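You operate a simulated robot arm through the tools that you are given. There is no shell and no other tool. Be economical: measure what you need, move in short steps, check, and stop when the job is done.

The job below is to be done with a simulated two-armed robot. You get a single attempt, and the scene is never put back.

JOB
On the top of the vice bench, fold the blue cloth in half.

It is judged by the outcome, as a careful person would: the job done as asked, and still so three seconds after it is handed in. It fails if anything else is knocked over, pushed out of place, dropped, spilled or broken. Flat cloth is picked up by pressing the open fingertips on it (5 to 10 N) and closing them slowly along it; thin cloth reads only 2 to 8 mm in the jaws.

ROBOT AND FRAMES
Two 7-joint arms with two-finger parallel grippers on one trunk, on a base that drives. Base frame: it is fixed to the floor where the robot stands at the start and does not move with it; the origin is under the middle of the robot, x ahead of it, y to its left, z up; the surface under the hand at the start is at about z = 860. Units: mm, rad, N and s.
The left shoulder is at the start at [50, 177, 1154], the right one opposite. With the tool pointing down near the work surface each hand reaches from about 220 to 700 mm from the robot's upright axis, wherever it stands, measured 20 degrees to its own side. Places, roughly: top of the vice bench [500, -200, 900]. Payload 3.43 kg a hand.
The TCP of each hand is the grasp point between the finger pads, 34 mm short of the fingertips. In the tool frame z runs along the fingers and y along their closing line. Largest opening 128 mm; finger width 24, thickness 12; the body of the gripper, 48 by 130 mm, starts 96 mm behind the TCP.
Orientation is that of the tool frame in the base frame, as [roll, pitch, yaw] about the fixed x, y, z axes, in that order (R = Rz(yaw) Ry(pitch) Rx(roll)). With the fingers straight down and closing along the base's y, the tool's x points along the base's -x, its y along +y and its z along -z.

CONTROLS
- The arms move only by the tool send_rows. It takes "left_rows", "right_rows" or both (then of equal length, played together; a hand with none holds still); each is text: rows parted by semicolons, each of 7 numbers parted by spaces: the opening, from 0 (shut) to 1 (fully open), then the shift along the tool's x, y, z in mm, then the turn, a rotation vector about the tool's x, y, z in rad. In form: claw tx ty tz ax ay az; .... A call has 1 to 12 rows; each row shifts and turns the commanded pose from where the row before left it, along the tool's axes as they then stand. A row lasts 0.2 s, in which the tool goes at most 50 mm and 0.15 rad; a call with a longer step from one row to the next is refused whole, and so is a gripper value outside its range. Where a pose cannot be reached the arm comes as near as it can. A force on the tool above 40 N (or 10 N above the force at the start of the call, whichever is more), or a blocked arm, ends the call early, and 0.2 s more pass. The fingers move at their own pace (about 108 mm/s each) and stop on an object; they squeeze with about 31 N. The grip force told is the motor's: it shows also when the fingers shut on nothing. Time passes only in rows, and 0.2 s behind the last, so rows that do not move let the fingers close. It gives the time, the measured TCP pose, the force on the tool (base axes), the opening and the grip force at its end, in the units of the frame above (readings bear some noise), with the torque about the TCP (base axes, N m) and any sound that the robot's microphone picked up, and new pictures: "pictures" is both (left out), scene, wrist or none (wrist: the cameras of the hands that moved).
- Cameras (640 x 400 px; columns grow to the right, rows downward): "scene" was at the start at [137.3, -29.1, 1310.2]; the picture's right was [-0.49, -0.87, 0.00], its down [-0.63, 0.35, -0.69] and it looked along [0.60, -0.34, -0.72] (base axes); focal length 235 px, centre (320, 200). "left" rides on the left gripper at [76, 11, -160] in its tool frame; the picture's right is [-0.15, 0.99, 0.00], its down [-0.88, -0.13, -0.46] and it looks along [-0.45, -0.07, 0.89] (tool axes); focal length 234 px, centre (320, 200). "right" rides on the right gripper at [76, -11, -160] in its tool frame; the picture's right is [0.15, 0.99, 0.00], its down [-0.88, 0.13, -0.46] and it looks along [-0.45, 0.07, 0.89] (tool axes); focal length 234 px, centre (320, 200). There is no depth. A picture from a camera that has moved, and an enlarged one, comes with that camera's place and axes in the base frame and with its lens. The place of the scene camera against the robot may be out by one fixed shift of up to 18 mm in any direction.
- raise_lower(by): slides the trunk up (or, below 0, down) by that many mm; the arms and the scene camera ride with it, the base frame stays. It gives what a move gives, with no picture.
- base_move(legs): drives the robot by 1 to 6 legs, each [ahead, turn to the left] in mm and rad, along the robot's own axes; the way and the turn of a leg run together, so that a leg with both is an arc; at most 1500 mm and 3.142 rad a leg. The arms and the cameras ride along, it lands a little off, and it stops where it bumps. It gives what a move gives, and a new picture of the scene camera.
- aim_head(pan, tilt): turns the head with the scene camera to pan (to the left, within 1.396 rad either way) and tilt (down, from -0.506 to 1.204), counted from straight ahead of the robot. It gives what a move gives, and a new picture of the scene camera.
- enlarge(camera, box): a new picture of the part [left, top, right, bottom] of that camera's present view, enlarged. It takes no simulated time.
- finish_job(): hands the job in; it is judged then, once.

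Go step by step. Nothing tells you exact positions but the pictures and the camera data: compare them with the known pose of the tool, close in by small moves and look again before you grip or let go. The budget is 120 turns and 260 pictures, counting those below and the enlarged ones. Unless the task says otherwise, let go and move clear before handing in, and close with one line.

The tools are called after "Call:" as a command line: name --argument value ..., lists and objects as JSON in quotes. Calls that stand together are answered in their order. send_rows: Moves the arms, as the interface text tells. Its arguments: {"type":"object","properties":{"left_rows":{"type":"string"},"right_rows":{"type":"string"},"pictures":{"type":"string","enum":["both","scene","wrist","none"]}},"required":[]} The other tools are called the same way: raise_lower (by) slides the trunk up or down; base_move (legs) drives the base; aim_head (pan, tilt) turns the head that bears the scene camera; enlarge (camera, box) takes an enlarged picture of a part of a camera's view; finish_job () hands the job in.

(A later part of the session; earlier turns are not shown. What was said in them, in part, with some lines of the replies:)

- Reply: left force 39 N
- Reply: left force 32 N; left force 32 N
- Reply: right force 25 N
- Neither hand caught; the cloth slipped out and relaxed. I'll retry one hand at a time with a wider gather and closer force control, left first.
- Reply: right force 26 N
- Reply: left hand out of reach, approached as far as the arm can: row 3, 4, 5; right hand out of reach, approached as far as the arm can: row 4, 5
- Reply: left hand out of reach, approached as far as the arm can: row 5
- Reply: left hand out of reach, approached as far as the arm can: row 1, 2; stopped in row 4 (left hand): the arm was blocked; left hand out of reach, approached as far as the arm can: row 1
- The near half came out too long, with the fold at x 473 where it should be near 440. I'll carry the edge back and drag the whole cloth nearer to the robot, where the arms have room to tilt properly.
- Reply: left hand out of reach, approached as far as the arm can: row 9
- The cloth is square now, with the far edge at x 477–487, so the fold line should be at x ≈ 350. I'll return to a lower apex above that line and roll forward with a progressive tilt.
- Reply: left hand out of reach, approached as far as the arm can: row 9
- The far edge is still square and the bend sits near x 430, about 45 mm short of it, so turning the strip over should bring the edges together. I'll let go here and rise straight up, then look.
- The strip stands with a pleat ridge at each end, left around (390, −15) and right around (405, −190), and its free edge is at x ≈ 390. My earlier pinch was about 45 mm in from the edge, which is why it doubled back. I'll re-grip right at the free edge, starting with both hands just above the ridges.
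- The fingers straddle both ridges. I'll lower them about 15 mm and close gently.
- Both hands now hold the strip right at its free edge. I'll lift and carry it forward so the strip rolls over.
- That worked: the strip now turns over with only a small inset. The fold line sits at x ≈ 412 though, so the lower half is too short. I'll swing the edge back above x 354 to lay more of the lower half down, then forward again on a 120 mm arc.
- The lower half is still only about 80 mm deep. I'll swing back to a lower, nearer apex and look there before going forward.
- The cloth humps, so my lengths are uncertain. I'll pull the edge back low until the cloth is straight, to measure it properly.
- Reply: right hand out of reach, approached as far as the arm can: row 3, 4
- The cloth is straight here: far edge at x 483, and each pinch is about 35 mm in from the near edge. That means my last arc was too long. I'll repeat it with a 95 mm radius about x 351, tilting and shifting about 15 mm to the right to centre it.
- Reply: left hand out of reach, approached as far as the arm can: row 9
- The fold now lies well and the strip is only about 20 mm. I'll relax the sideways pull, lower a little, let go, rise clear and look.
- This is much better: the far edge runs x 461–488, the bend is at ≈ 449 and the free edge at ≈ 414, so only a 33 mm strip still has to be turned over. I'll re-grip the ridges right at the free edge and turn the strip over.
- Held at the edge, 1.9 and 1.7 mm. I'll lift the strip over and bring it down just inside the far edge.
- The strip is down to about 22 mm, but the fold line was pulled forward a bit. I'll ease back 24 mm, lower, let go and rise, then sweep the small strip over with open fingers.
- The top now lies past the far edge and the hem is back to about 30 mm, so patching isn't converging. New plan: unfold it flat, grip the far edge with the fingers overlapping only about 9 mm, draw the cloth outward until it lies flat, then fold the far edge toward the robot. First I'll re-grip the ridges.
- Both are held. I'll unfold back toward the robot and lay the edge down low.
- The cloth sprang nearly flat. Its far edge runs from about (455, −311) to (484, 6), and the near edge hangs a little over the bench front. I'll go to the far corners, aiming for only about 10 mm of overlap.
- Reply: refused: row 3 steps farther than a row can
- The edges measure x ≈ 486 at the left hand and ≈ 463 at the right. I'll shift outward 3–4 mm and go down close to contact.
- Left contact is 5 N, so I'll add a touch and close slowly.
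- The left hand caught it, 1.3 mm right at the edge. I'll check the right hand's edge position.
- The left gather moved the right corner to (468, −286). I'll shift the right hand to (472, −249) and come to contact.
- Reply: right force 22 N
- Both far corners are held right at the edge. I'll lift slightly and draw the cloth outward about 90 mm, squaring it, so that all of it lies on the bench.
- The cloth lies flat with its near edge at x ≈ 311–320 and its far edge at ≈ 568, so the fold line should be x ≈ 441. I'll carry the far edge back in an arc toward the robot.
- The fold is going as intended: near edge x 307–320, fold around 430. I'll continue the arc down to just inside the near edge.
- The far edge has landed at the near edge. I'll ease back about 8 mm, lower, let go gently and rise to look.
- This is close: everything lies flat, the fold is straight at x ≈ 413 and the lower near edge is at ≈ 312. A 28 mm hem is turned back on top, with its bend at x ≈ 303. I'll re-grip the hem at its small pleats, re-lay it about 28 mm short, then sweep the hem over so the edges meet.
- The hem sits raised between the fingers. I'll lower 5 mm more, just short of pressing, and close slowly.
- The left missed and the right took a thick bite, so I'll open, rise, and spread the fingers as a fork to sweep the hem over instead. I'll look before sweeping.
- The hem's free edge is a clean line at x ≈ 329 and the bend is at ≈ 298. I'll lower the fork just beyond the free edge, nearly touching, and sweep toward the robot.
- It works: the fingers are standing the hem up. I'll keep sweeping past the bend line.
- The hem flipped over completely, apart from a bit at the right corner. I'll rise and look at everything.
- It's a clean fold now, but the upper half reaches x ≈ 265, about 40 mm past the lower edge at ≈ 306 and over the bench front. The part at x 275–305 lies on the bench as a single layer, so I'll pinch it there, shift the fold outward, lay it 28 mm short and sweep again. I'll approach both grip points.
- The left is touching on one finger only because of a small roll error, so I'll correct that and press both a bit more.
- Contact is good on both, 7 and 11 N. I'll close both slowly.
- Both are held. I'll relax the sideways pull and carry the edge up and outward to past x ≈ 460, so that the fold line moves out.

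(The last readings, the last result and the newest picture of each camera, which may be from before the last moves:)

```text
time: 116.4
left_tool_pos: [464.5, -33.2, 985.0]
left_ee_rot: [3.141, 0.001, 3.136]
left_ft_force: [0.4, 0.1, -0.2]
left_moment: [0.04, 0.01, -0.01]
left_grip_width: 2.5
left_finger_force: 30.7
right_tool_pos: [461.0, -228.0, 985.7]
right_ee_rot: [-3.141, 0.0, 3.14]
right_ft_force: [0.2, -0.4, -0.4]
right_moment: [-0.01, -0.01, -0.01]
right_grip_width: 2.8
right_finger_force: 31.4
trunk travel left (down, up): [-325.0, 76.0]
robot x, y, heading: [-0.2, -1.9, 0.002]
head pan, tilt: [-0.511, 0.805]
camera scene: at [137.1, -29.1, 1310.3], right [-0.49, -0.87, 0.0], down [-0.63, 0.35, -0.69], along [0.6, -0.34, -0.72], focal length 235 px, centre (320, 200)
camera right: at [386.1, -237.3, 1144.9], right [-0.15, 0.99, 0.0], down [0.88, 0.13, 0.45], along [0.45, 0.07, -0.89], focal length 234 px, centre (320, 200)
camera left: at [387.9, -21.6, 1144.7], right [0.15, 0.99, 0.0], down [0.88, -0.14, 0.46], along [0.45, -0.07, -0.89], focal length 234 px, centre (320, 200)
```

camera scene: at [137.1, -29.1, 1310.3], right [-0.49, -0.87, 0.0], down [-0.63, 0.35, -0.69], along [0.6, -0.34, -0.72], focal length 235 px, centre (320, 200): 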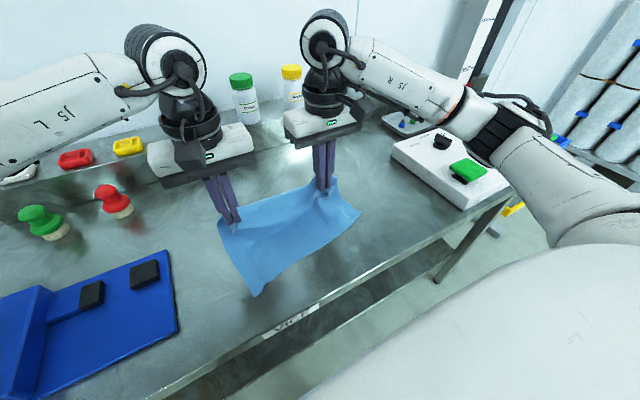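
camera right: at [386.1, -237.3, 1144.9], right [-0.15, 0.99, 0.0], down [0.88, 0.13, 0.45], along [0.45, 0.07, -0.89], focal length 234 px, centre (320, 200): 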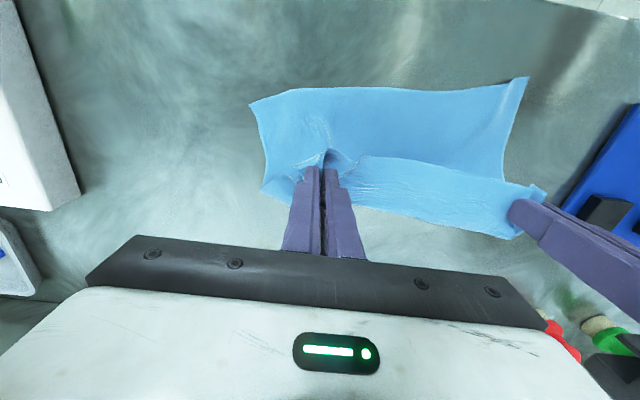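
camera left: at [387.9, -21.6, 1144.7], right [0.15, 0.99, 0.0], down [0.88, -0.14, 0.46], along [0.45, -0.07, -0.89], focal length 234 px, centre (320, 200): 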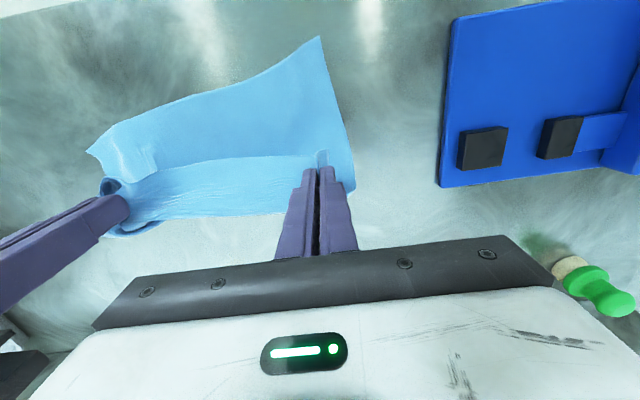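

The lift dragged the lower half and turned it about 13°. I'll pull this edge fully outward and down to x ≈ 600 so the cloth straightens and squares up again.

Call:
send_rows --left_rows "0 -30 0 0 0 0 0;0 -30 0 10 0 0 0;0 -28 0 20 0 0 0;0 -25 0 25 0 0 0;0 -22 0 22 0 0 0;0 0 0 0 0 0 0" --right_rows "0 -30 0 0 0 0 0;0 -30 0 10 0 0 0;0 -28 0 20 0 0 0;0 -26 0 25 0 0 0;0 -24 0 22 0 0 0;0 0 0 0 0 0 0" --pictures "scene"

```text
time: 117.8
left_tool_pos: [591.7, -32.7, 912.6]
left_ee_rot: [3.141, 0.001, 3.137]
left_ft_force: [0.1, 0.2, 0.4]
left_moment: [0.01, -0.01, 0.0]
left_grip_width: 2.4
left_finger_force: 31.1
left hand out of reach, approached as far as the arm can: row 5
right_tool_pos: [600.6, -229.0, 904.8]
right_ee_rot: [3.14, 0.001, 3.141]
right_ft_force: [-0.7, 0.0, 4.5]
right_moment: [-0.01, 0.09, 0.02]
right_grip_width: 2.7
right_finger_force: 31.5
trunk travel left (down, up): [-325.0, 76.0]
robot x, y, heading: [-1.3, -1.7, -0.0]
head pan, tilt: [-0.511, 0.805]
camera scene: at [137.0, -29.2, 1310.3], right [-0.49, -0.87, 0.0], down [-0.63, 0.35, -0.69], along [0.6, -0.34, -0.72], focal length 235 px, centre (320, 200)
```

scene: 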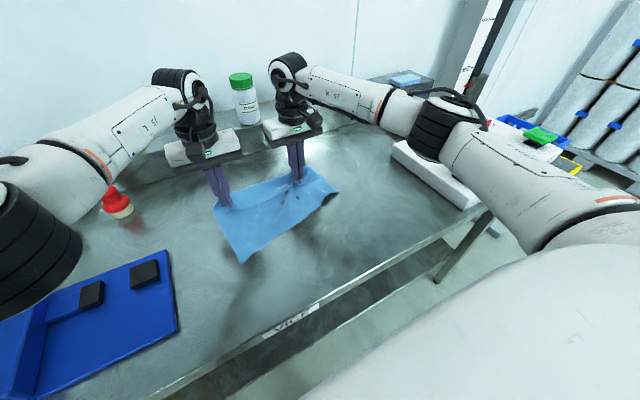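

The cloth slid out with the edge instead of straightening. It springs flat when released, so I'll let go here and retreat up and back, then look.

Call:
send_rows --left_rows "0.15 5 0 0 0 0 0;0.3 0 0 0 0 0 0;0.3 0 0 -10 0 0 0;0.3 5 0 -30 0 0 0;0.3 30 0 -30 0 0 0;0.3 40 0 -20 0 0 0;0.3 45 0 -10 0 0 0;0.3 45 0 0 0 0 0;0.3 30 0 0 0 0 0;0.3 0 0 0 0 0 0" --right_rows "0.15 0 0 -3 0 0 0;0.3 0 0 0 0 0 0;0.3 0 0 -10 0 0 0;0.3 5 0 -30 0 0 0;0.3 30 0 -30 0 0 0;0.3 40 0 -20 0 0 0;0.3 45 0 -10 0 0 0;0.3 45 0 0 0 0 0;0.3 30 0 0 0 0 0;0.3 0 0 0 0 0 0" --pictures "scene"

Call:
enlarge --camera "right" --box '[160, 60, 640, 340]'

```text
time: 120.0
left_tool_pos: [391.1, -32.5, 1013.9]
left_ee_rot: [3.141, -0.001, 3.137]
left_ft_force: [-0.5, 0.1, -0.6]
left_moment: [0.01, 0.02, 0.03]
left_grip_width: 38.6
left_finger_force: 0.0
right_tool_pos: [404.4, -226.8, 1011.4]
right_ee_rot: [3.141, 0.0, 3.14]
right_ft_force: [0.0, 0.5, 1.0]
right_moment: [-0.01, -0.03, -0.01]
right_grip_width: 38.4
right_finger_force: 0.0
trunk travel left (down, up): [-325.0, 76.0]
robot x, y, heading: [3.4, -7.0, 0.002]
head pan, tilt: [-0.511, 0.805]
camera scene: at [137.4, -29.1, 1310.2], right [-0.49, -0.87, 0.0], down [-0.63, 0.35, -0.69], along [0.6, -0.34, -0.72], focal length 235 px, centre (320, 200)
```

scene: 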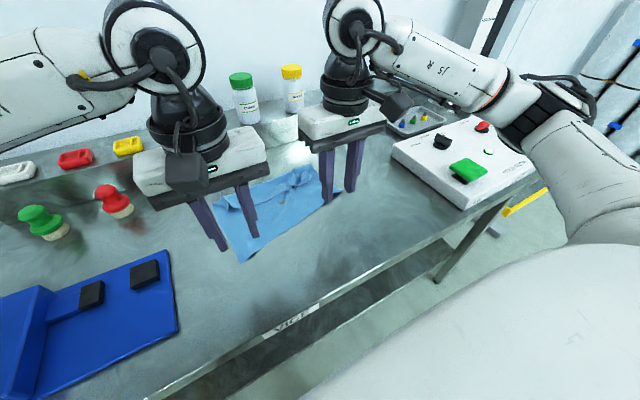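

```text
1.33 times, centred on (400, 200) of right
camera zoom: at [329.5, -237.2, 1171.8], right [-0.14, 0.99, 0.0], down [0.88, 0.13, 0.45], along [0.45, 0.07, -0.89], focal length 312 px, centre (213, 200)
```

zoom: 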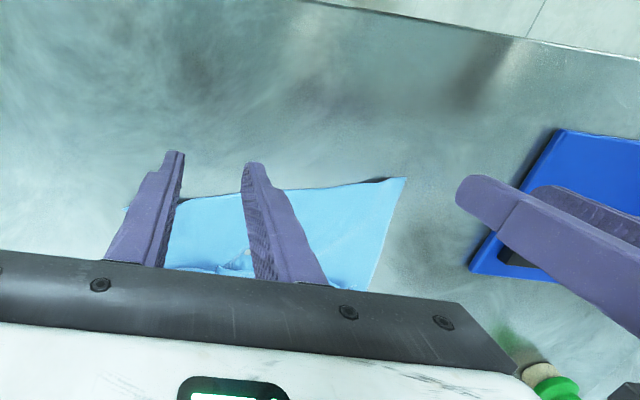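

Call:
enlarge --camera "scene" --box '[190, 140, 390, 280]'

```text
2.86 times, centred on (290, 210) of scene
camera zoom: at [137.4, -29.1, 1310.2], right [-0.49, -0.87, 0.0], down [-0.63, 0.35, -0.69], along [0.6, -0.34, -0.72], focal length 672 px, centre (406, 171)
```

zoom: 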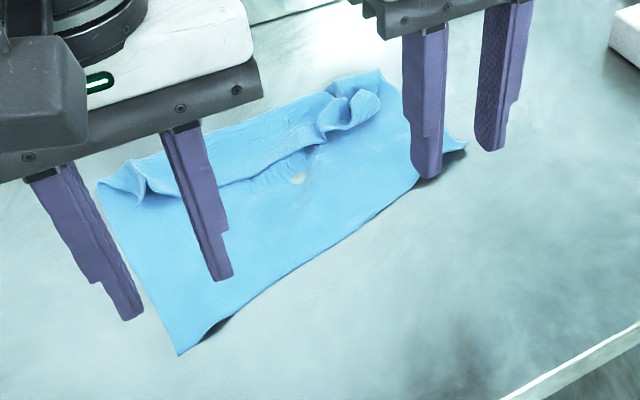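

The cloth is a single sheet with its near edge free, from (432, −11) to (509, −310). I'll go over the near corners with the tools turned 0.25 rad to match that edge.

Call:
send_rows --left_rows "0.38 -16 -6 15 0 0 0;0.38 -16 -6 20 0 0 0;0.38 -17 -5 20 0 0 0;0.38 0 0 22 0 0 0;0.38 0 0 0 0 0 -0.125;0.38 0 0 0 0 0 -0.125;0.38 0 0 0 0 0 0" --right_rows "0.38 -31 -15 15 0 0 0;0.38 -31 -15 20 0 0 0;0.38 -31 -14 20 0 0 0;0.38 0 0 20 0 0 0;0.38 0 0 0 0 0 -0.125;0.38 0 0 0 0 0 -0.125;0.38 0 0 0 0 0 0" --pictures "none"

Call:
enlarge --camera "left" --box '[200, 80, 440, 230]'

Call:
enlarge --camera "right" --box '[200, 80, 440, 230]'

```text
time: 121.6
left_tool_pos: [440.9, -49.4, 936.8]
left_ee_rot: [3.14, 0.001, -2.896]
left_ft_force: [-0.3, -0.2, 0.4]
left_moment: [-0.02, 0.02, 0.0]
left_grip_width: 48.5
left_finger_force: 0.0
right_tool_pos: [498.2, -271.3, 934.7]
right_ee_rot: [-3.141, -0.001, -2.891]
right_ft_force: [-0.1, 0.1, 0.5]
right_moment: [-0.01, -0.05, 0.0]
right_grip_width: 48.7
right_finger_force: 0.0
trunk travel left (down, up): [-325.0, 76.0]
robot x, y, heading: [-0.5, -3.3, 0.002]
head pan, tilt: [-0.511, 0.805]
```

```text
2.67 times, centred on (320, 155) of left
camera zoom: at [364.1, -56.6, 1096.7], right [-0.1, 1.0, 0.0], down [0.89, 0.09, 0.46], along [0.45, 0.05, -0.89], focal length 624 px, centre (320, 320)
```

zoom: 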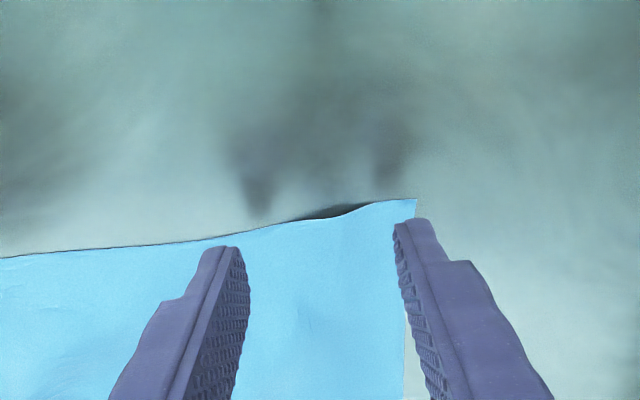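

```text
2.67 times, centred on (320, 155) of right
camera zoom: at [427.8, -299.6, 1094.3], right [-0.39, 0.92, 0.0], down [0.82, 0.34, 0.45], along [0.42, 0.18, -0.89], focal length 624 px, centre (320, 320)
```

zoom: 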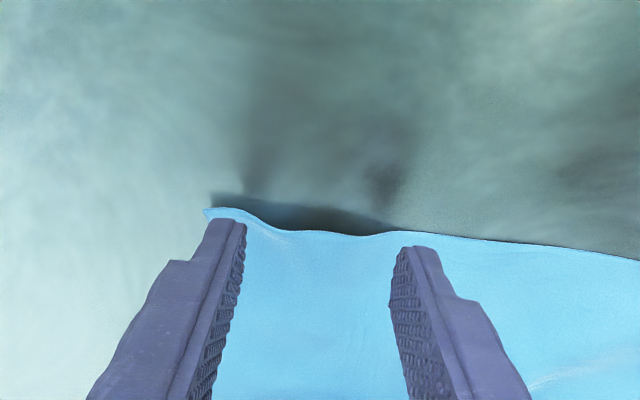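

Both are aligned with about 10 mm of overlap. I'll descend to contact.

Call:
send_rows --left_rows "0.38 0 0 20 0 0 0;0.38 0 0 18 0 0 0;0.38 0 0 2 0 0 0;0.38 0 0 0.8 0 0 0;0.38 0 0 0 0 0 0;0.38 0 0 0 0 0 0" --right_rows "0.38 -3 0 20 0 0 0;0.38 0 0 16 0 0 0;0.38 0 0 2 0 0 0;0.38 0 0 0.8 0 0 0;0.38 0 0 0 0 0 0;0.38 0 0 0 0 0 0" --pictures "none"

```text
time: 123.0
left_tool_pos: [441.8, -49.8, 896.2]
left_ee_rot: [-3.141, 0.001, -2.897]
left_ft_force: [-0.8, -0.7, 1.7]
left_moment: [0.03, -0.03, 0.01]
left_grip_width: 48.7
left_finger_force: 0.1
right_tool_pos: [499.7, -268.9, 895.6]
right_ee_rot: [-3.141, -0.001, -2.892]
right_ft_force: [-0.3, 0.8, 2.1]
right_moment: [-0.01, -0.08, 0.0]
right_grip_width: 48.2
right_finger_force: 0.1
trunk travel left (down, up): [-325.0, 76.0]
robot x, y, heading: [1.1, 1.1, -0.0]
head pan, tilt: [-0.511, 0.805]
```

Call:
send_rows --left_rows "0.38 0 0 1 0 0 0;0.38 0 0 0 0 0 0;0.38 0 0 0 0 0 0" --right_rows "0.38 0 0 1 0 0 0;0.38 0 0 0 0 0 0;0.38 0 0 0 0 0 0" --pictures "none"

```text
time: 123.8
left_tool_pos: [441.0, -50.6, 895.2]
left_ee_rot: [-3.14, 0.001, -2.898]
left_ft_force: [0.7, 0.5, 8.6]
left_moment: [0.06, -0.07, -0.01]
left_grip_width: 48.6
left_finger_force: 0.0
right_tool_pos: [500.8, -270.9, 895.9]
right_ee_rot: [3.141, -0.001, -2.892]
right_ft_force: [1.5, -0.6, 4.4]
right_moment: [-0.04, -0.02, 0.02]
right_grip_width: 48.4
right_finger_force: 0.0
trunk travel left (down, up): [-325.0, 76.0]
robot x, y, heading: [0.2, 2.4, 0.001]
head pan, tilt: [-0.511, 0.805]
```

Contact is 9 and 4 N. I'll add a little on the right and close both slowly.

Call:
send_rows --left_rows "0.34 0 0 0 0 0 0;0.3 0 0 0 0 0 0;0.26 0 0 0 0 0 0;0.22 0 0 0 0 0 0;0.18 0 0 0 0 0 0;0.14 0 0 0 0 0 0;0.1 0 0 0 0 0 0;0.06 0 0 0 0 0 0;0.02 0 0 0 0 0 0;0 0 0 0 0 0 0;0 0 0 0 0 0 0" --right_rows "0.36 0 0 0.7 0 0 0;0.32 0 0 0 0 0 0;0.28 0 0 0 0 0 0;0.24 0 0 0 0 0 0;0.2 0 0 0 0 0 0;0.16 0 0 0 0 0 0;0.12 0 0 0 0 0 0;0.08 0 0 0 0 0 0;0.04 0 0 0 0 0 0;0 0 0 0 0 0 0;0 0 0 0 0 0 0" --pictures "none"

```text
time: 126.2
left_tool_pos: [441.0, -52.7, 895.3]
left_ee_rot: [-3.131, -0.001, -2.898]
left_ft_force: [5.9, -23.5, 3.9]
left_moment: [-0.82, -0.2, -0.23]
left_grip_width: 2.5
left_finger_force: 31.3
right_tool_pos: [498.4, -265.2, 895.9]
right_ee_rot: [3.13, -0.001, -2.885]
right_ft_force: [-4.9, 26.2, 14.6]
right_moment: [0.93, 0.06, 0.25]
right_grip_width: 2.7
right_finger_force: 31.3
trunk travel left (down, up): [-325.0, 76.0]
robot x, y, heading: [0.2, -0.4, 0.002]
head pan, tilt: [-0.511, 0.805]
```

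Both near corners are held, with strong sideways tension. I'll relax that, lift slightly, turn the tools square again, and drag the cloth back toward the robot, squaring it to x ≈ 291.

Call:
send_rows --left_rows "0 0 -12 0 0 0 0;0 0 0 -12 0 0 0.125;0 0 0 0 0 0 0.12;0 31 7 0 0 0 0;0 31 7 0 0 0 0;0 31 7 0 0 0 0;0 30 7 0 0 0 0;0 30 7 0 0 0 0;0 0 0 0 0 0 0" --right_rows "0 0 12 0 0 0 0;0 0 0 -12 0 0 0.125;0 0 0 0 0 0 0.12;0 41 5 0 0 0 0;0 41 5 0 0 0 0;0 41 5 0 0 0 0;0 41 5 0 0 0 0;0 40 5 0 0 0 0;0 0 0 0 0 0 0" --pictures "scene"

Call:
enlarge --camera "scene" --box '[190, 160, 400, 320]'

```text
time: 128.2
left_tool_pos: [289.8, -27.2, 908.2]
left_ee_rot: [3.141, 0.001, -3.141]
left_ft_force: [-0.2, -2.7, 0.0]
left_moment: [-0.06, -0.01, -0.02]
left_grip_width: 2.3
left_finger_force: 31.2
right_tool_pos: [291.5, -236.0, 906.4]
right_ee_rot: [3.14, -0.001, -3.138]
right_ft_force: [0.6, 2.2, -0.3]
right_moment: [0.04, 0.01, 0.07]
right_grip_width: 2.5
right_finger_force: 30.8
trunk travel left (down, up): [-325.0, 76.0]
robot x, y, heading: [-2.1, -1.0, 0.004]
head pan, tilt: [-0.511, 0.805]
camera scene: at [137.4, -29.1, 1310.2], right [-0.49, -0.87, 0.0], down [-0.63, 0.35, -0.69], along [0.6, -0.34, -0.72], focal length 235 px, centre (320, 200)
```

scene: 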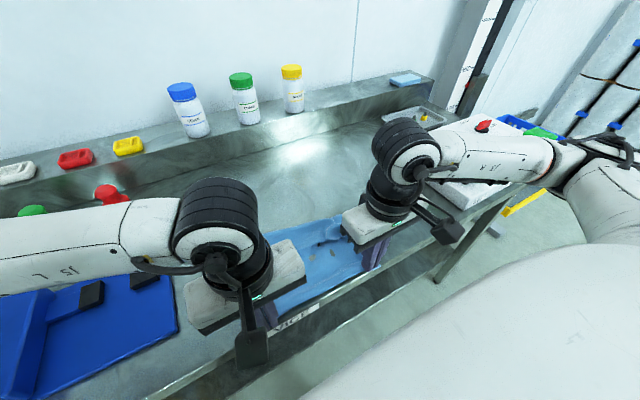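

```text
2.50 times, centred on (295, 240) of scene
camera zoom: at [137.4, -29.1, 1310.2], right [-0.49, -0.87, 0.0], down [-0.63, 0.35, -0.69], along [0.6, -0.34, -0.72], focal length 588 px, centre (382, 100)
```

zoom: 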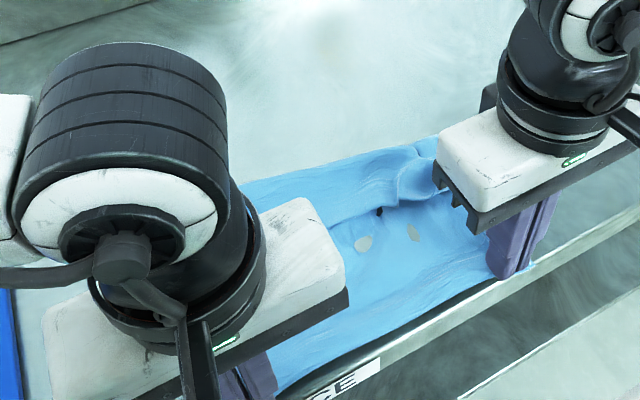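

The near edge is square at x ≈ 290, and the far edge is already folded back toward me with its free edge at x ≈ 388 on top. I'll set the near edge down, spreading the pleats with the fingers in contact, then rise and look.

Call:
send_rows --left_rows "0 0 0 8 0 0 0;0 0 0 3 0 0 0;0.1 0 3 0.5 0 0 0;0.2 0 4 0 0 0 0;0.3 0 4 0 0 0 0;0.38 0 3 0 0 0 0;0.38 0 0 0 0 0 0;0.38 0 0 -20 0 0 0;0.38 -20 0 -45 0 0 0;0.38 -25 0 -40 0 0 0;0.38 0 0 0 0 0 0" --right_rows "0 0 0 7 0 0 0;0 0 0 3 0 0 0;0.1 0 -3 0.5 0 0 0;0.2 0 -4 0 0 0 0;0.3 0 -4 0 0 0 0;0.38 0 -3 0 0 0 0;0.38 0 0 0 0 0 0;0.38 0 0 -20 0 0 0;0.38 -20 0 -45 0 0 0;0.38 -25 0 -40 0 0 0;0.38 0 0 0 0 0 0" --pictures "none"

Call:
enlarge --camera "right" --box '[200, 40, 560, 260]'

Call:
enlarge --camera "left" --box '[80, 40, 440, 260]'

```text
time: 130.6
left_tool_pos: [336.3, -12.3, 1001.5]
left_ee_rot: [-3.141, 0.001, -3.141]
left_ft_force: [0.3, -0.7, 0.1]
left_moment: [-0.01, 0.0, -0.02]
left_grip_width: 48.8
left_finger_force: 0.1
right_tool_pos: [339.4, -247.6, 999.3]
right_ee_rot: [-3.141, -0.002, -3.137]
right_ft_force: [1.1, 0.3, 0.0]
right_moment: [0.01, 0.01, 0.0]
right_grip_width: 48.8
right_finger_force: 0.1
trunk travel left (down, up): [-325.0, 76.0]
robot x, y, heading: [-3.1, -0.7, 0.003]
head pan, tilt: [-0.511, 0.805]
```

```text
1.78 times, centred on (380, 150) of right
camera zoom: at [265.3, -257.5, 1160.0], right [-0.15, 0.99, 0.0], down [0.88, 0.13, 0.45], along [0.45, 0.07, -0.89], focal length 416 px, centre (213, 289)
```

zoom: 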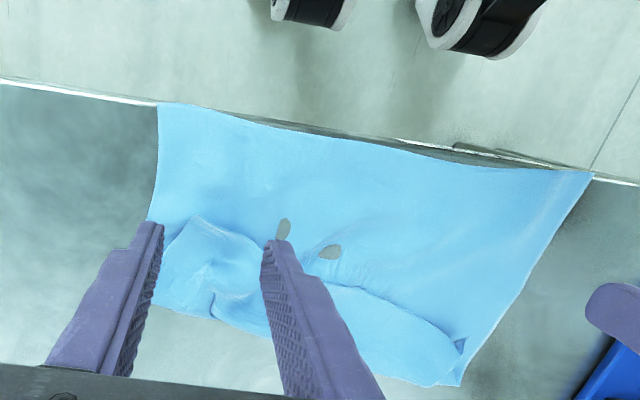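

```text
1.78 times, centred on (260, 150) of left
camera zoom: at [260.5, -1.0, 1161.3], right [0.15, 0.99, 0.0], down [0.88, -0.13, 0.45], along [0.45, -0.07, -0.89], focal length 416 px, centre (427, 289)
```

zoom: 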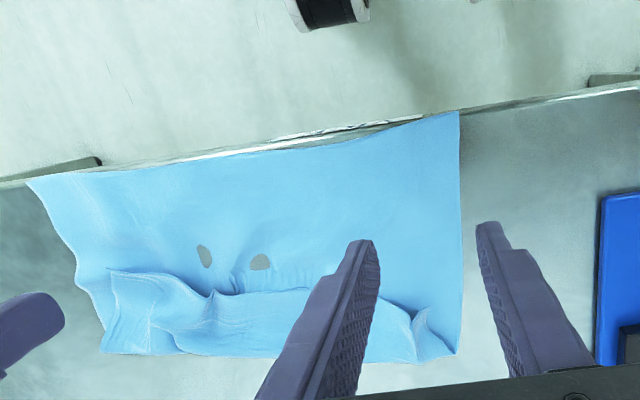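

The near edge lies flat at x ≈ 286. The far edge is folded back on top, free edge at x ≈ 355–425, with pleats near (424, −40) and (386, −195). I'll grip those pleats and carry that edge on toward the near edge.

Call:
send_rows --left_rows "0.36 -30 -8 20 0 0 0;0.36 -32 -8 20 0 0 0;0.36 -32 -8 20 0 0 0;0.36 0 0 25 0 0 0;0.36 0 0 3 0 0 0;0.36 0 0 0 0 0 0" --right_rows "0.36 -17 17 20 0 0 0;0.36 -16 17 20 0 0 0;0.36 -16 18 20 0 0 0;0.36 0 0 22 0 0 0;0.36 0 0 3 0 0 0;0.36 0 0 0 0 0 0" --pictures "none"

Call:
enlarge --camera "left" --box '[200, 100, 440, 250]'

Call:
enlarge --camera "right" --box '[200, 100, 440, 250]'

```text
time: 132.0
left_tool_pos: [431.0, -36.4, 912.5]
left_ee_rot: [3.141, -0.001, -3.141]
left_ft_force: [-0.9, 0.6, -0.4]
left_moment: [-0.01, 0.02, 0.02]
left_grip_width: 45.9
left_finger_force: 0.1
right_tool_pos: [386.4, -196.0, 915.4]
right_ee_rot: [3.14, -0.004, -3.138]
right_ft_force: [0.4, -1.0, 1.7]
right_moment: [-0.02, 0.0, 0.0]
right_grip_width: 46.4
right_finger_force: 0.2
trunk travel left (down, up): [-325.0, 76.0]
robot x, y, heading: [0.5, -1.6, 0.003]
head pan, tilt: [-0.511, 0.805]
```

```text
2.67 times, centred on (320, 175) of left
camera zoom: at [354.3, -25.3, 1071.7], right [0.15, 0.99, 0.0], down [0.88, -0.13, 0.46], along [0.45, -0.07, -0.89], focal length 624 px, centre (320, 267)
```

zoom: 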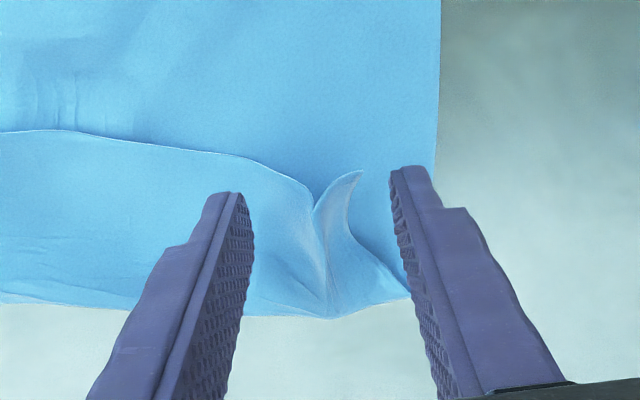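

```text
2.67 times, centred on (320, 175) of right
camera zoom: at [311.7, -206.2, 1075.0], right [-0.15, 0.99, 0.0], down [0.88, 0.13, 0.45], along [0.45, 0.07, -0.89], focal length 624 px, centre (320, 267)
```

zoom: 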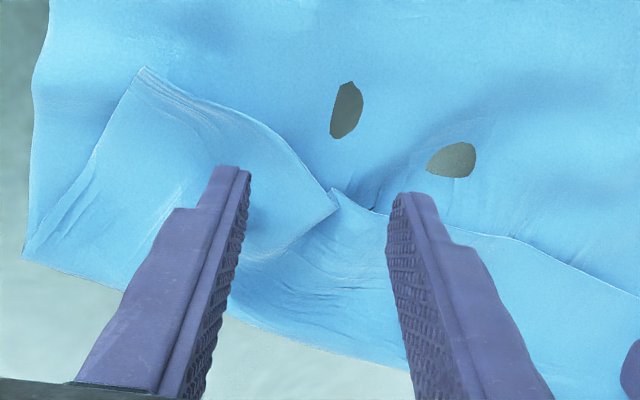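

Both hands straddle standing fins. I'll lower slightly and close.

Call:
send_rows --left_rows "0.36 2 0 4 0 0 0;0.3 0 0 0 0 0 0;0.25 0 0 0 0 0 0;0.2 0 0 0 0 0 0;0.15 0 0 0 0 0 0;0.1 0 0 0 0 0 0;0.05 0 0 0 0 0 0;0 0 0 0 0 0 0;0 0 0 0 0 0 0" --right_rows "0.36 -3 3 7 0 0 0;0.3 0 0 0 0 0 0;0.25 0 0 0 0 0 0;0.2 0 0 0 0 0 0;0.15 0 0 0 0 0 0;0.1 0 0 0 0 0 0;0.05 0 0 0 0 0 0;0 0 0 0 0 0 0;0 0 0 0 0 0 0" --pictures "none"

```text
time: 134.0
left_tool_pos: [427.6, -35.7, 907.9]
left_ee_rot: [3.141, 0.001, -3.14]
left_ft_force: [-0.5, -2.2, 0.3]
left_moment: [-0.04, 0.03, -0.01]
left_grip_width: 2.5
left_finger_force: 31.0
right_tool_pos: [389.9, -192.9, 907.4]
right_ee_rot: [3.142, -0.002, -3.137]
right_ft_force: [0.1, 0.7, 0.5]
right_moment: [0.01, -0.03, -0.01]
right_grip_width: 2.0
right_finger_force: 31.1
trunk travel left (down, up): [-325.0, 76.0]
robot x, y, heading: [-0.9, -1.4, -0.001]
head pan, tilt: [-0.511, 0.805]
```

Held, 2.5 and 2.0 mm. I'll carry the edge toward the robot to x ≈ 324, which leaves the hem's width short of the near edge.

Call:
send_rows --left_rows "0 0 0 -22 0 0 0;0 14 0 -20 0 0 0;0 25 0 0 0 0 0;0 25 0 8 0 0 0;0 22 0 14 0 0 0;0 18 0 17 0 0 0;0 0 0 0 0 0 0" --right_rows "0 0 0 -22 0 0 0;0 6 -1 -20 0 0 0;0 16 -2 0 0 0 0;0 16 -2 8 0 0 0;0 15 -2 14 0 0 0;0 13 -1 17 0 0 0;0 0 0 0 0 0 0" --pictures "scene"

Call:
enlarge --camera "right" --box '[160, 60, 560, 300]'

```text
time: 135.6
left_tool_pos: [325.4, -38.6, 909.4]
left_ee_rot: [-3.14, 0.0, -3.141]
left_ft_force: [-0.5, -2.2, 0.3]
left_moment: [-0.1, -0.03, 0.02]
left_grip_width: 2.9
left_finger_force: 30.9
right_tool_pos: [323.6, -200.8, 911.5]
right_ee_rot: [3.141, -0.002, -3.137]
right_ft_force: [0.2, 2.2, 0.0]
right_moment: [0.11, -0.02, 0.01]
right_grip_width: 1.9
right_finger_force: 31.0
trunk travel left (down, up): [-325.0, 76.0]
robot x, y, heading: [0.0, 1.9, -0.001]
head pan, tilt: [-0.511, 0.805]
camera scene: at [137.3, -29.1, 1310.2], right [-0.49, -0.87, 0.0], down [-0.63, 0.35, -0.69], along [0.6, -0.34, -0.72], focal length 235 px, centre (320, 200)
```

scene: 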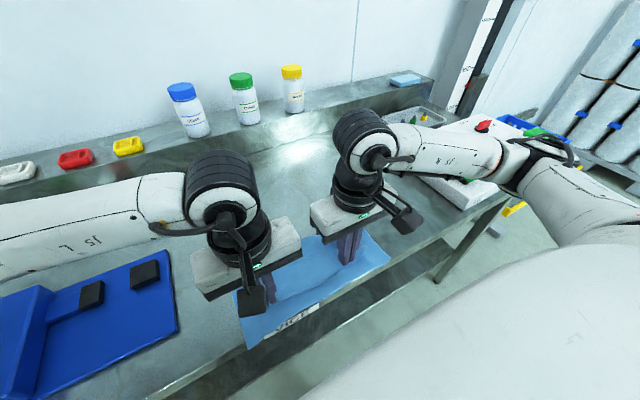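

```text
1.60 times, centred on (360, 180) of right
camera zoom: at [248.5, -211.1, 1072.3], right [-0.15, 0.99, 0.0], down [0.88, 0.13, 0.45], along [0.45, 0.07, -0.89], focal length 375 px, centre (256, 232)
```

zoom: 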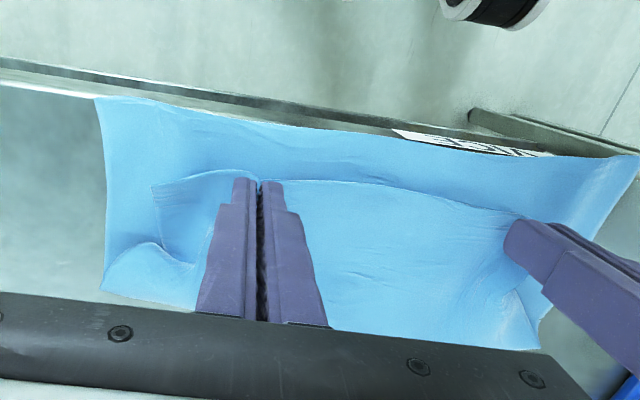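

Excellent: this time the top edge leads with no hem, at x ≈ 311. The fold is at x ≈ 418 and the near edge at 275–289, so it only needs about 30 mm more. I'll draw it on and lower.

Call:
send_rows --left_rows "0 11 0 1 0 0 0;0 11 0 2 0 0 0;0 9 0 3 0 0 0;0 0 0 0 0 0 0" --right_rows "0 9 -1 1 0 0 0;0 9 -1 3 0 0 0;0 8 0 4 0 0 0;0 0 0 0 0 0 0" --pictures "none"

Call:
enlarge --camera "right" --box '[160, 60, 560, 300]'

```text
time: 136.6
left_tool_pos: [291.8, -38.0, 904.8]
left_ee_rot: [-3.141, 0.001, 3.141]
left_ft_force: [1.7, -6.2, 4.2]
left_moment: [-0.28, -0.12, 0.01]
left_grip_width: 2.9
left_finger_force: 31.1
right_tool_pos: [300.7, -203.3, 905.0]
right_ee_rot: [3.139, 0.002, -3.138]
right_ft_force: [3.6, 4.1, 13.8]
right_moment: [0.27, -0.24, -0.01]
right_grip_width: 2.1
right_finger_force: 30.9
trunk travel left (down, up): [-325.0, 76.0]
robot x, y, heading: [-0.0, -0.8, 0.0]
head pan, tilt: [-0.511, 0.805]
```

```text
1.60 times, centred on (360, 180) of right
camera zoom: at [223.9, -213.6, 1064.8], right [-0.15, 0.99, 0.0], down [0.88, 0.13, 0.46], along [0.45, 0.07, -0.89], focal length 375 px, centre (256, 232)
```

zoom: 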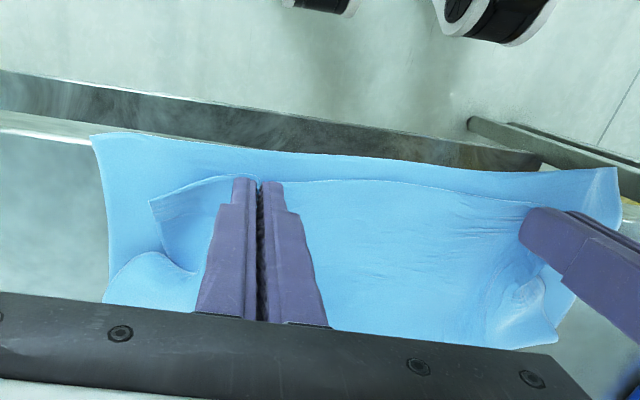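

The edges now nearly meet. I'll open while moving the hands apart, so the pleats spread out, then rise.

Call:
send_rows --left_rows "0 0 0 0.5 0 0 0;0.08 0 5 0 0 0 0;0.16 0 5 0 0 0 0;0.24 0 5 0 0 0 0;0.32 0 5 0 0 0 0;0.38 0 4 0 0 0 0;0.38 0 0 -15 0 0 0;0.38 -10 0 -40 0 0 0;0.38 -40 0 -30 0 0 0;0.38 -30 0 -15 0 0 0;0.38 0 0 0 0 0 0" --right_rows "0 0 0 0 0 0 0;0.08 0 -5 0 0 0 0;0.16 0 -5 0 0 0 0;0.24 0 -5 0 0 0 0;0.32 0 -5 0 0 0 0;0.38 0 -4 0 0 0 0;0.38 0 0 -15 0 0 0;0.38 -10 0 -40 0 0 0;0.38 -40 0 -30 0 0 0;0.38 -30 0 -15 0 0 0;0.38 0 0 0 0 0 0" --pictures "none"

Call:
enlarge --camera "right" --box '[200, 20, 560, 240]'

Call:
enlarge --camera "scene" --box '[190, 180, 400, 350]'

```text
time: 139.0
left_tool_pos: [374.4, -10.7, 1006.3]
left_ee_rot: [3.139, 0.0, -3.141]
left_ft_force: [0.0, 0.1, 0.5]
left_moment: [-0.01, 0.01, 0.01]
left_grip_width: 48.8
left_finger_force: 0.0
right_tool_pos: [375.7, -227.2, 1002.5]
right_ee_rot: [3.141, -0.001, -3.137]
right_ft_force: [0.1, 0.4, -0.5]
right_moment: [0.02, -0.04, 0.01]
right_grip_width: 48.4
right_finger_force: 0.0
trunk travel left (down, up): [-325.0, 76.0]
robot x, y, heading: [-3.0, -1.2, -0.002]
head pan, tilt: [-0.511, 0.805]
```

```text
1.78 times, centred on (380, 130) of right
camera zoom: at [301.3, -237.5, 1162.6], right [-0.15, 0.99, 0.0], down [0.88, 0.13, 0.45], along [0.45, 0.07, -0.89], focal length 416 px, centre (213, 324)
```

zoom: 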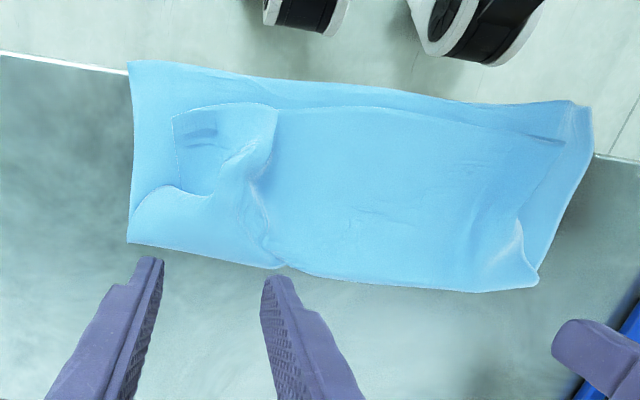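

```text
2.35 times, centred on (295, 265) of scene
camera zoom: at [137.1, -29.1, 1310.3], right [-0.49, -0.87, 0.0], down [-0.63, 0.35, -0.69], along [0.6, -0.34, -0.72], focal length 553 px, centre (379, 47)
```

zoom: 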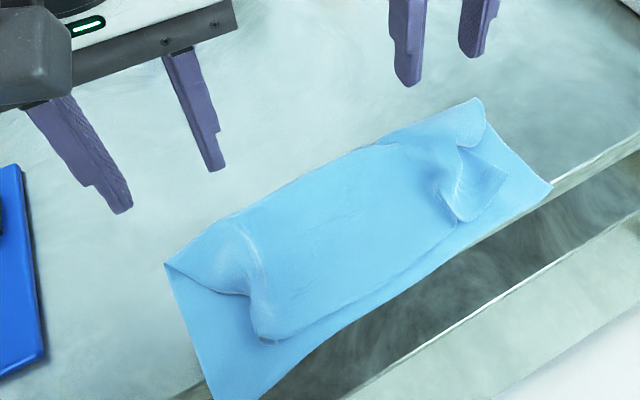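

The fold is good: top edge x ≈ 286, near edge ≈ 276–282, fold straight. The pleats still pull the top corners in by about 40 mm in y, so I'll press closed fingertips near both top corners and drag them outward together.

Call:
send_rows --left_rows "0 22 -9 30 0 0 0;0 22 -9 35 0 0 0;0 22 -9 33 0 0 0;0 0 0 5 0 0 0;0 0 0 0 0 0 0" --right_rows "0 20 -4 30 0 0 0;0 20 -4 35 0 0 0;0 18 -3 30 0 0 0;0 0 0 4 0 0 0;0 0 0 0 0 0 0" --pictures "none"

Call:
send_rows --left_rows "0 0 0 4 0 0 0;0 0 0 2 0 0 0;0 0 0 0 0 0 0" --right_rows "0 0 0 4 0 0 0;0 0 0 2 0 0 0;0 0 0 0 0 0 0" --pictures "none"

```text
time: 140.2
left_tool_pos: [308.2, -38.4, 901.4]
left_ee_rot: [3.142, 0.001, 3.141]
left_ft_force: [0.3, -0.4, 0.5]
left_moment: [-0.01, 0.03, -0.02]
left_grip_width: 0.1
left_finger_force: 30.5
right_tool_pos: [320.6, -239.5, 903.9]
right_ee_rot: [3.14, -0.001, -3.136]
right_ft_force: [-0.7, 0.2, 0.5]
right_moment: [0.02, 0.01, -0.01]
right_grip_width: 0.0
right_finger_force: 30.8
trunk travel left (down, up): [-325.0, 76.0]
robot x, y, heading: [-0.8, 0.9, -0.001]
head pan, tilt: [-0.511, 0.805]
```

```text
time: 141.0
left_tool_pos: [306.7, -38.6, 897.7]
left_ee_rot: [-3.141, 0.001, -3.141]
left_ft_force: [-0.4, 0.9, 4.6]
left_moment: [0.06, -0.04, 0.0]
left_grip_width: 0.4
left_finger_force: 31.0
right_tool_pos: [319.8, -238.8, 899.4]
right_ee_rot: [3.14, -0.002, -3.137]
right_ft_force: [-0.8, -0.2, 0.6]
right_moment: [0.02, 0.01, 0.0]
right_grip_width: 0.0
right_finger_force: 31.1
trunk travel left (down, up): [-325.0, 76.0]
robot x, y, heading: [-2.6, 3.0, 0.003]
head pan, tilt: [-0.511, 0.805]
```

Call:
send_rows --left_rows "0 0 0 0.3 0 0 0;0 0 0 0 0 0 0;0 0 0 0 0 0 0" --right_rows "0 0 0 2 0 0 0;0 0 0 1 0 0 0;0 0 0 0 0 0 0" --pictures "none"

```text
time: 141.8
left_tool_pos: [306.6, -39.5, 896.7]
left_ee_rot: [3.141, 0.003, -3.142]
left_ft_force: [1.8, 0.3, 7.2]
left_moment: [0.09, -0.04, -0.03]
left_grip_width: 0.1
left_finger_force: 31.0
right_tool_pos: [320.3, -238.3, 895.9]
right_ee_rot: [3.141, 0.0, -3.135]
right_ft_force: [-1.4, 0.0, 7.8]
right_moment: [-0.02, 0.09, -0.02]
right_grip_width: 0.0
right_finger_force: 31.2
trunk travel left (down, up): [-325.0, 76.0]
robot x, y, heading: [-1.7, -0.3, -0.001]
head pan, tilt: [-0.511, 0.805]
```

Both are pressing with about 7.5 N. Now I'll drag outward 35 mm, with the right hand also going slightly toward the near edge.

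Call:
send_rows --left_rows "0 0 6 0 0 0 0;0 0 6 0 0 0 0;0 0 6 0 0 0 0;0 1 6 0 0 0 0;0 1 6 0 0 0 0;0 1 5 0 0 0 0;0 0 0 0 0 0 0" --right_rows "0 2 -5 0 0 0 0;0 3 -5 0 0 0 0;0 3 -5 0 0 0 0;0 3 -5 0 0 0 0;0 3 -5 0 0 0 0;0 3 -4 0 0 0 0;0 0 0 0 0 0 0" --pictures "none"

Call:
enlarge --camera "right" --box '[160, 60, 600, 300]'

```text
time: 143.4
left_tool_pos: [302.6, -5.7, 897.5]
left_ee_rot: [-3.137, 0.001, -3.141]
left_ft_force: [1.6, -9.9, 15.4]
left_moment: [-0.24, -0.01, 0.01]
left_grip_width: 0.0
left_finger_force: 30.7
right_tool_pos: [301.1, -265.5, 895.9]
right_ee_rot: [3.139, 0.001, -3.134]
right_ft_force: [3.7, 10.2, 13.2]
right_moment: [0.28, -0.1, -0.04]
right_grip_width: 0.3
right_finger_force: 30.5
trunk travel left (down, up): [-325.0, 76.0]
robot x, y, heading: [0.5, -2.5, -0.003]
head pan, tilt: [-0.511, 0.805]
```

```text
1.45 times, centred on (380, 180) of right
camera zoom: at [227.3, -277.2, 1056.1], right [-0.15, 0.99, 0.0], down [0.88, 0.13, 0.46], along [0.45, 0.07, -0.89], focal length 341 px, centre (233, 229)
```

zoom: 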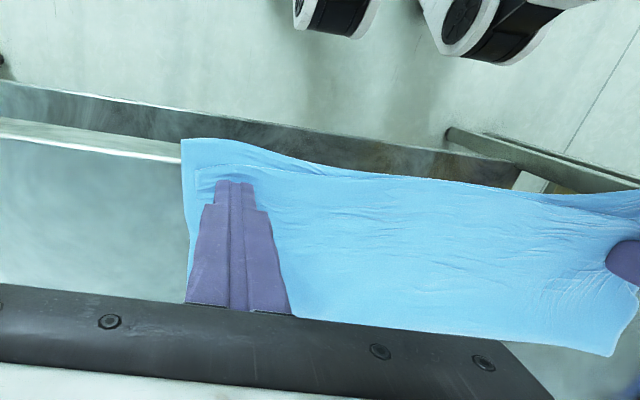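

The top layer spread out beautifully. I'll lift straight up and check the result.

Call:
send_rows --left_rows "0 0 0 -20 0 0 0;0 0 0 -40 0 0 0;0 -30 0 -35 0 0 0;0 -40 0 -10 0 0 0;0 0 0 0 0 0 0" --right_rows "0 0 0 -20 0 0 0;0 0 0 -40 0 0 0;0 -30 0 -35 0 0 0;0 -40 0 -10 0 0 0;0 0 0 0 0 0 0" --pictures "none"

Call:
enlarge --camera "right" --box '[200, 20, 640, 260]'

Call:
enlarge --camera "scene" --box '[190, 180, 400, 350]'

```text
time: 144.6
left_tool_pos: [372.8, -7.0, 1002.8]
left_ee_rot: [3.14, 0.0, 3.142]
left_ft_force: [0.1, 0.4, -0.5]
left_moment: [0.0, 0.02, -0.01]
left_grip_width: 0.0
left_finger_force: 31.5
right_tool_pos: [375.3, -265.1, 1000.8]
right_ee_rot: [3.141, -0.001, -3.136]
right_ft_force: [-0.4, 0.0, 0.4]
right_moment: [-0.03, 0.0, 0.01]
right_grip_width: 0.0
right_finger_force: 30.7
trunk travel left (down, up): [-325.0, 76.0]
robot x, y, heading: [-4.3, -0.4, -0.0]
head pan, tilt: [-0.511, 0.805]
```

```text
1.45 times, centred on (420, 140) of right
camera zoom: at [300.9, -275.6, 1160.7], right [-0.15, 0.99, 0.0], down [0.88, 0.13, 0.45], along [0.45, 0.07, -0.89], focal length 341 px, centre (174, 287)
```

zoom: 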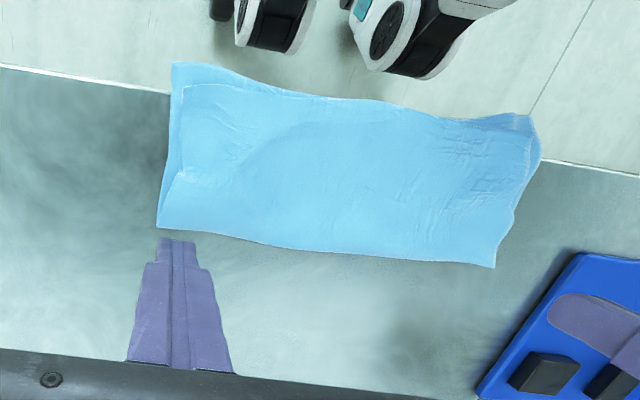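

```text
2.35 times, centred on (295, 265) of scene
camera zoom: at [136.9, -29.1, 1310.3], right [-0.49, -0.87, 0.0], down [-0.63, 0.35, -0.69], along [0.61, -0.34, -0.72], focal length 553 px, centre (379, 47)
```

zoom: 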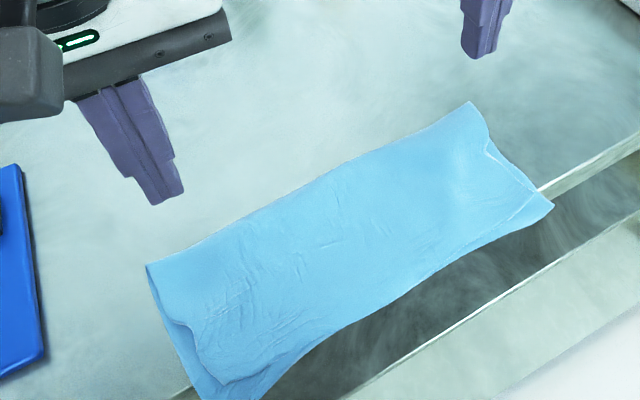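

The cloth is now neatly folded in half with aligned edges. Its near edge overhangs the bench front by about 10 mm, so I'll try pressing on both sides and sliding the folded cloth gently outward, with a small test first.

Call:
send_rows --left_rows "0 10 -13 30 0 0 0;0 9 -13 35 0 0 0;0 9 -12 33 0 0 0;0 0 0 6 0 0 0;0 0 0 1.5 0 0 0;0 0 0 0 0 0 0;0 0 0 0 0 0 0" --right_rows "0 10 10 30 0 0 0;0 10 10 35 0 0 0;0 10 10 33 0 0 0;0 0 0 5 0 0 0;0 0 0 1.5 0 0 0;0 0 0 0 0 0 0;0 0 0 0 0 0 0" --pictures "none"

```text
time: 146.2
left_tool_pos: [346.6, -42.7, 896.5]
left_ee_rot: [-3.142, 0.001, -3.139]
left_ft_force: [1.2, -1.5, 6.5]
left_moment: [-0.05, -0.05, 0.02]
left_grip_width: 0.0
left_finger_force: 30.9
right_tool_pos: [343.3, -235.2, 896.1]
right_ee_rot: [3.141, 0.001, -3.141]
right_ft_force: [3.8, -0.3, 16.8]
right_moment: [-0.04, -0.06, 0.01]
right_grip_width: 0.0
right_finger_force: 31.0
trunk travel left (down, up): [-325.0, 76.0]
robot x, y, heading: [-0.4, 3.1, 0.002]
head pan, tilt: [-0.511, 0.805]
```

Call:
send_rows --left_rows "0 -3 0 0.8 0 0 0;0 -3 0 0 0 0 0;0 -3 0 0 0 0 0;0 -3 0 0 0 0 0;0 0 0 0 0 0 0" --right_rows "0 -3 0 0 0 0 0;0 -3 0 0 0 0 0;0 -3 0 0 0 0 0;0 -3 0 0 0 0 0;0 0 0 0 0 0 0" --pictures "none"

Call:
enlarge --camera "right" --box '[160, 60, 600, 300]'

```text
time: 147.4
left_tool_pos: [357.2, -43.5, 895.4]
left_ee_rot: [3.141, 0.003, 3.141]
left_ft_force: [-3.9, 0.6, 15.4]
left_moment: [0.0, 0.21, -0.05]
left_grip_width: 0.0
left_finger_force: 30.9
right_tool_pos: [353.8, -237.5, 896.2]
right_ee_rot: [3.141, 0.001, -3.135]
right_ft_force: [-1.2, -0.3, 5.5]
right_moment: [-0.03, 0.08, -0.01]
right_grip_width: 0.2
right_finger_force: 30.6
trunk travel left (down, up): [-325.0, 76.0]
robot x, y, heading: [-2.7, -1.5, 0.001]
head pan, tilt: [-0.511, 0.805]
```

```text
1.45 times, centred on (380, 180) of right
camera zoom: at [279.8, -247.1, 1055.9], right [-0.15, 0.99, 0.0], down [0.88, 0.13, 0.46], along [0.45, 0.07, -0.89], focal length 341 px, centre (233, 229)
```

zoom: 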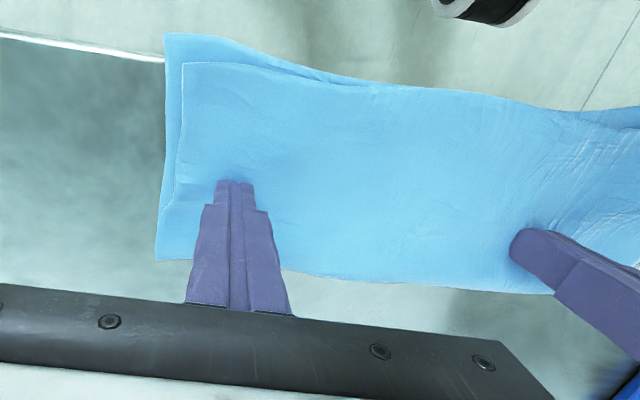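

The lower layer follows: its corner moved from x 269 to 276. I'll continue another 20 mm with a little more pressure on the right.

Call:
send_rows --left_rows "0 -4 0 0 0 0 0;0 -4 0 0 0 0 0;0 -4 0 0 0 0 0;0 -4 0 0 0 0 0;0 -4 0 0 0 0 0;0 0 0 0 0 0 0" --right_rows "0 -4 0 1 0 0 0;0 -4 0 0 0 0 0;0 -4 0 0 0 0 0;0 -4 0 0 0 0 0;0 -4 0 0 0 0 0;0 0 0 0 0 0 0" --pictures "none"

Call:
enlarge --camera "right" --box '[160, 60, 600, 300]'

```text
time: 148.8
left_tool_pos: [376.8, -43.4, 896.4]
left_ee_rot: [-3.141, 0.001, -3.141]
left_ft_force: [-5.0, 0.9, 20.5]
left_moment: [0.0, 0.25, 0.02]
left_grip_width: 0.0
left_finger_force: 30.9
right_tool_pos: [375.8, -237.2, 895.6]
right_ee_rot: [-3.141, 0.0, -3.139]
right_ft_force: [-1.4, -0.1, 2.7]
right_moment: [0.0, 0.0, 0.01]
right_grip_width: 0.1
right_finger_force: 31.0
trunk travel left (down, up): [-325.0, 76.0]
robot x, y, heading: [2.1, -1.1, -0.002]
head pan, tilt: [-0.511, 0.805]
```

```text
1.45 times, centred on (380, 180) of right
camera zoom: at [299.2, -246.7, 1056.0], right [-0.15, 0.99, 0.0], down [0.88, 0.13, 0.46], along [0.45, 0.07, -0.89], focal length 341 px, centre (233, 229)
```

zoom: 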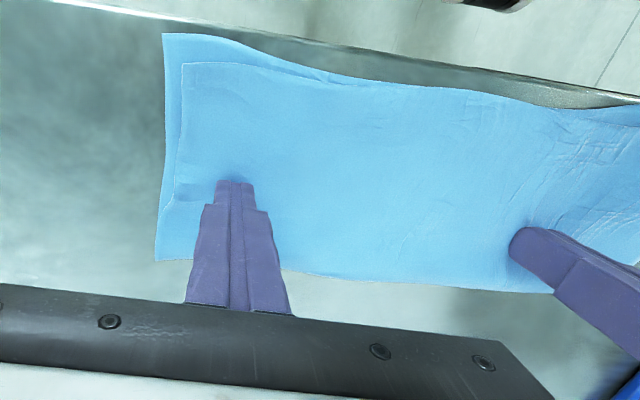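

The whole folded cloth slides along without changing shape. One more 24 mm slide, then I'll lift clear.

Call:
send_rows --left_rows "0 -4 0 -0.5 0 0 0;0 -4 0 0 0 0 0;0 -4 0 0 0 0 0;0 -4 0 0 0 0 0;0 -4 0 0 0 0 0;0 -4 0 0 0 0 0;0 0 0 0 0 0 0;0 0 0 -20 0 0 0;0 0 0 -45 0 0 0;0 0 0 -45 0 0 0;0 0 0 -30 0 0 0;0 0 0 0 0 0 0" --right_rows "0 -4 0 0.6 0 0 0;0 -4 0 0 0 0 0;0 -4 0 0 0 0 0;0 -4 0 0 0 0 0;0 -4 0 0 0 0 0;0 -4 0 0 0 0 0;0 0 0 0 0 0 0;0 0 0 -20 0 0 0;0 0 0 -45 0 0 0;0 0 0 -45 0 0 0;0 0 0 -30 0 0 0;0 0 0 0 0 0 0" --pictures "both"

```text
time: 151.4
left_tool_pos: [401.4, -43.0, 1035.1]
left_ee_rot: [-3.141, -0.001, 3.141]
left_ft_force: [0.3, -0.1, 1.0]
left_moment: [-0.03, -0.02, 0.0]
left_grip_width: 0.1
left_finger_force: 30.9
right_tool_pos: [400.8, -236.4, 1033.9]
right_ee_rot: [-3.141, -0.002, -3.139]
right_ft_force: [-0.1, 0.0, -0.5]
right_moment: [-0.02, -0.03, 0.0]
right_grip_width: 0.0
right_finger_force: 30.6
trunk travel left (down, up): [-325.0, 76.0]
robot x, y, heading: [0.3, 4.8, 0.001]
head pan, tilt: [-0.511, 0.805]
camera scene: at [137.3, -29.2, 1310.2], right [-0.49, -0.87, 0.0], down [-0.63, 0.35, -0.69], along [0.6, -0.34, -0.72], focal length 235 px, centre (320, 200)
camera right: at [325.6, -246.9, 1194.2], right [-0.15, 0.99, 0.0], down [0.88, 0.13, 0.45], along [0.45, 0.07, -0.89], focal length 234 px, centre (320, 200)
camera left: at [326.5, -31.4, 1195.7], right [0.15, 0.99, 0.0], down [0.88, -0.13, 0.46], along [0.45, -0.07, -0.89], focal length 234 px, centre (320, 200)
```

scene: 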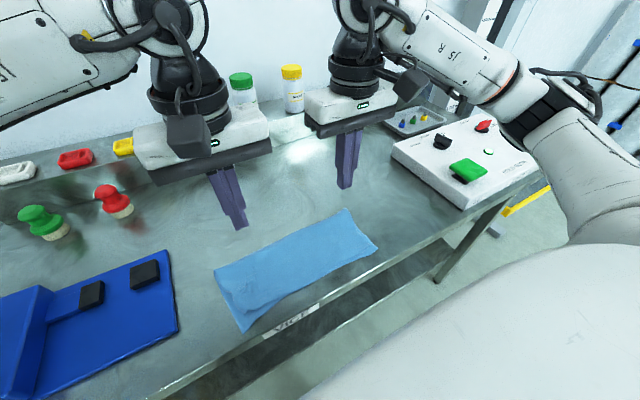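
right: 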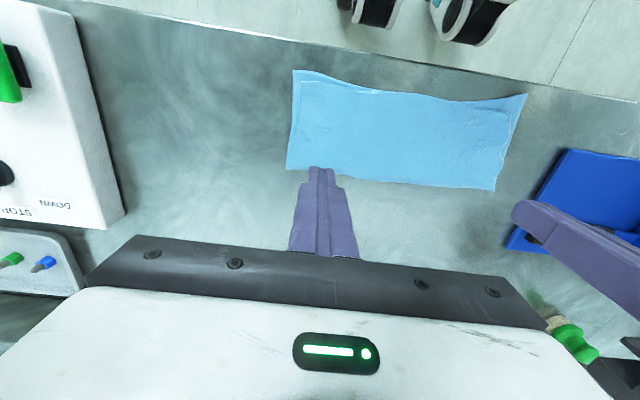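
left: 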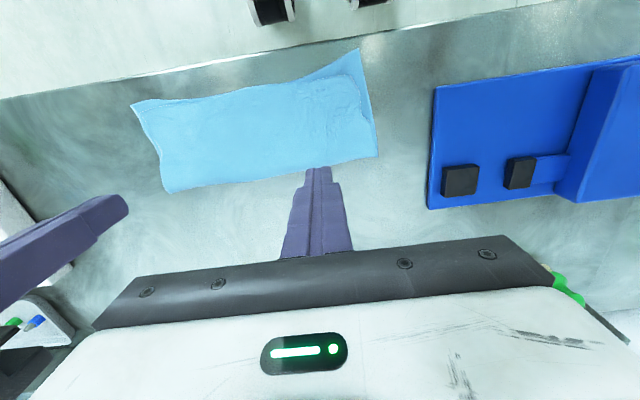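

The cloth lies fully on the bench top, neatly folded in half with the edges aligned. Both hands are clear and everything else is where it was, so I'm handing it in.

Call:
finish_job

```text
The job is handed in.
```

The blue cloth is folded in half, lying flat on top of the vice bench with its edges roughly lined up. Both hands are clear, and the pictures show nothing else moved.
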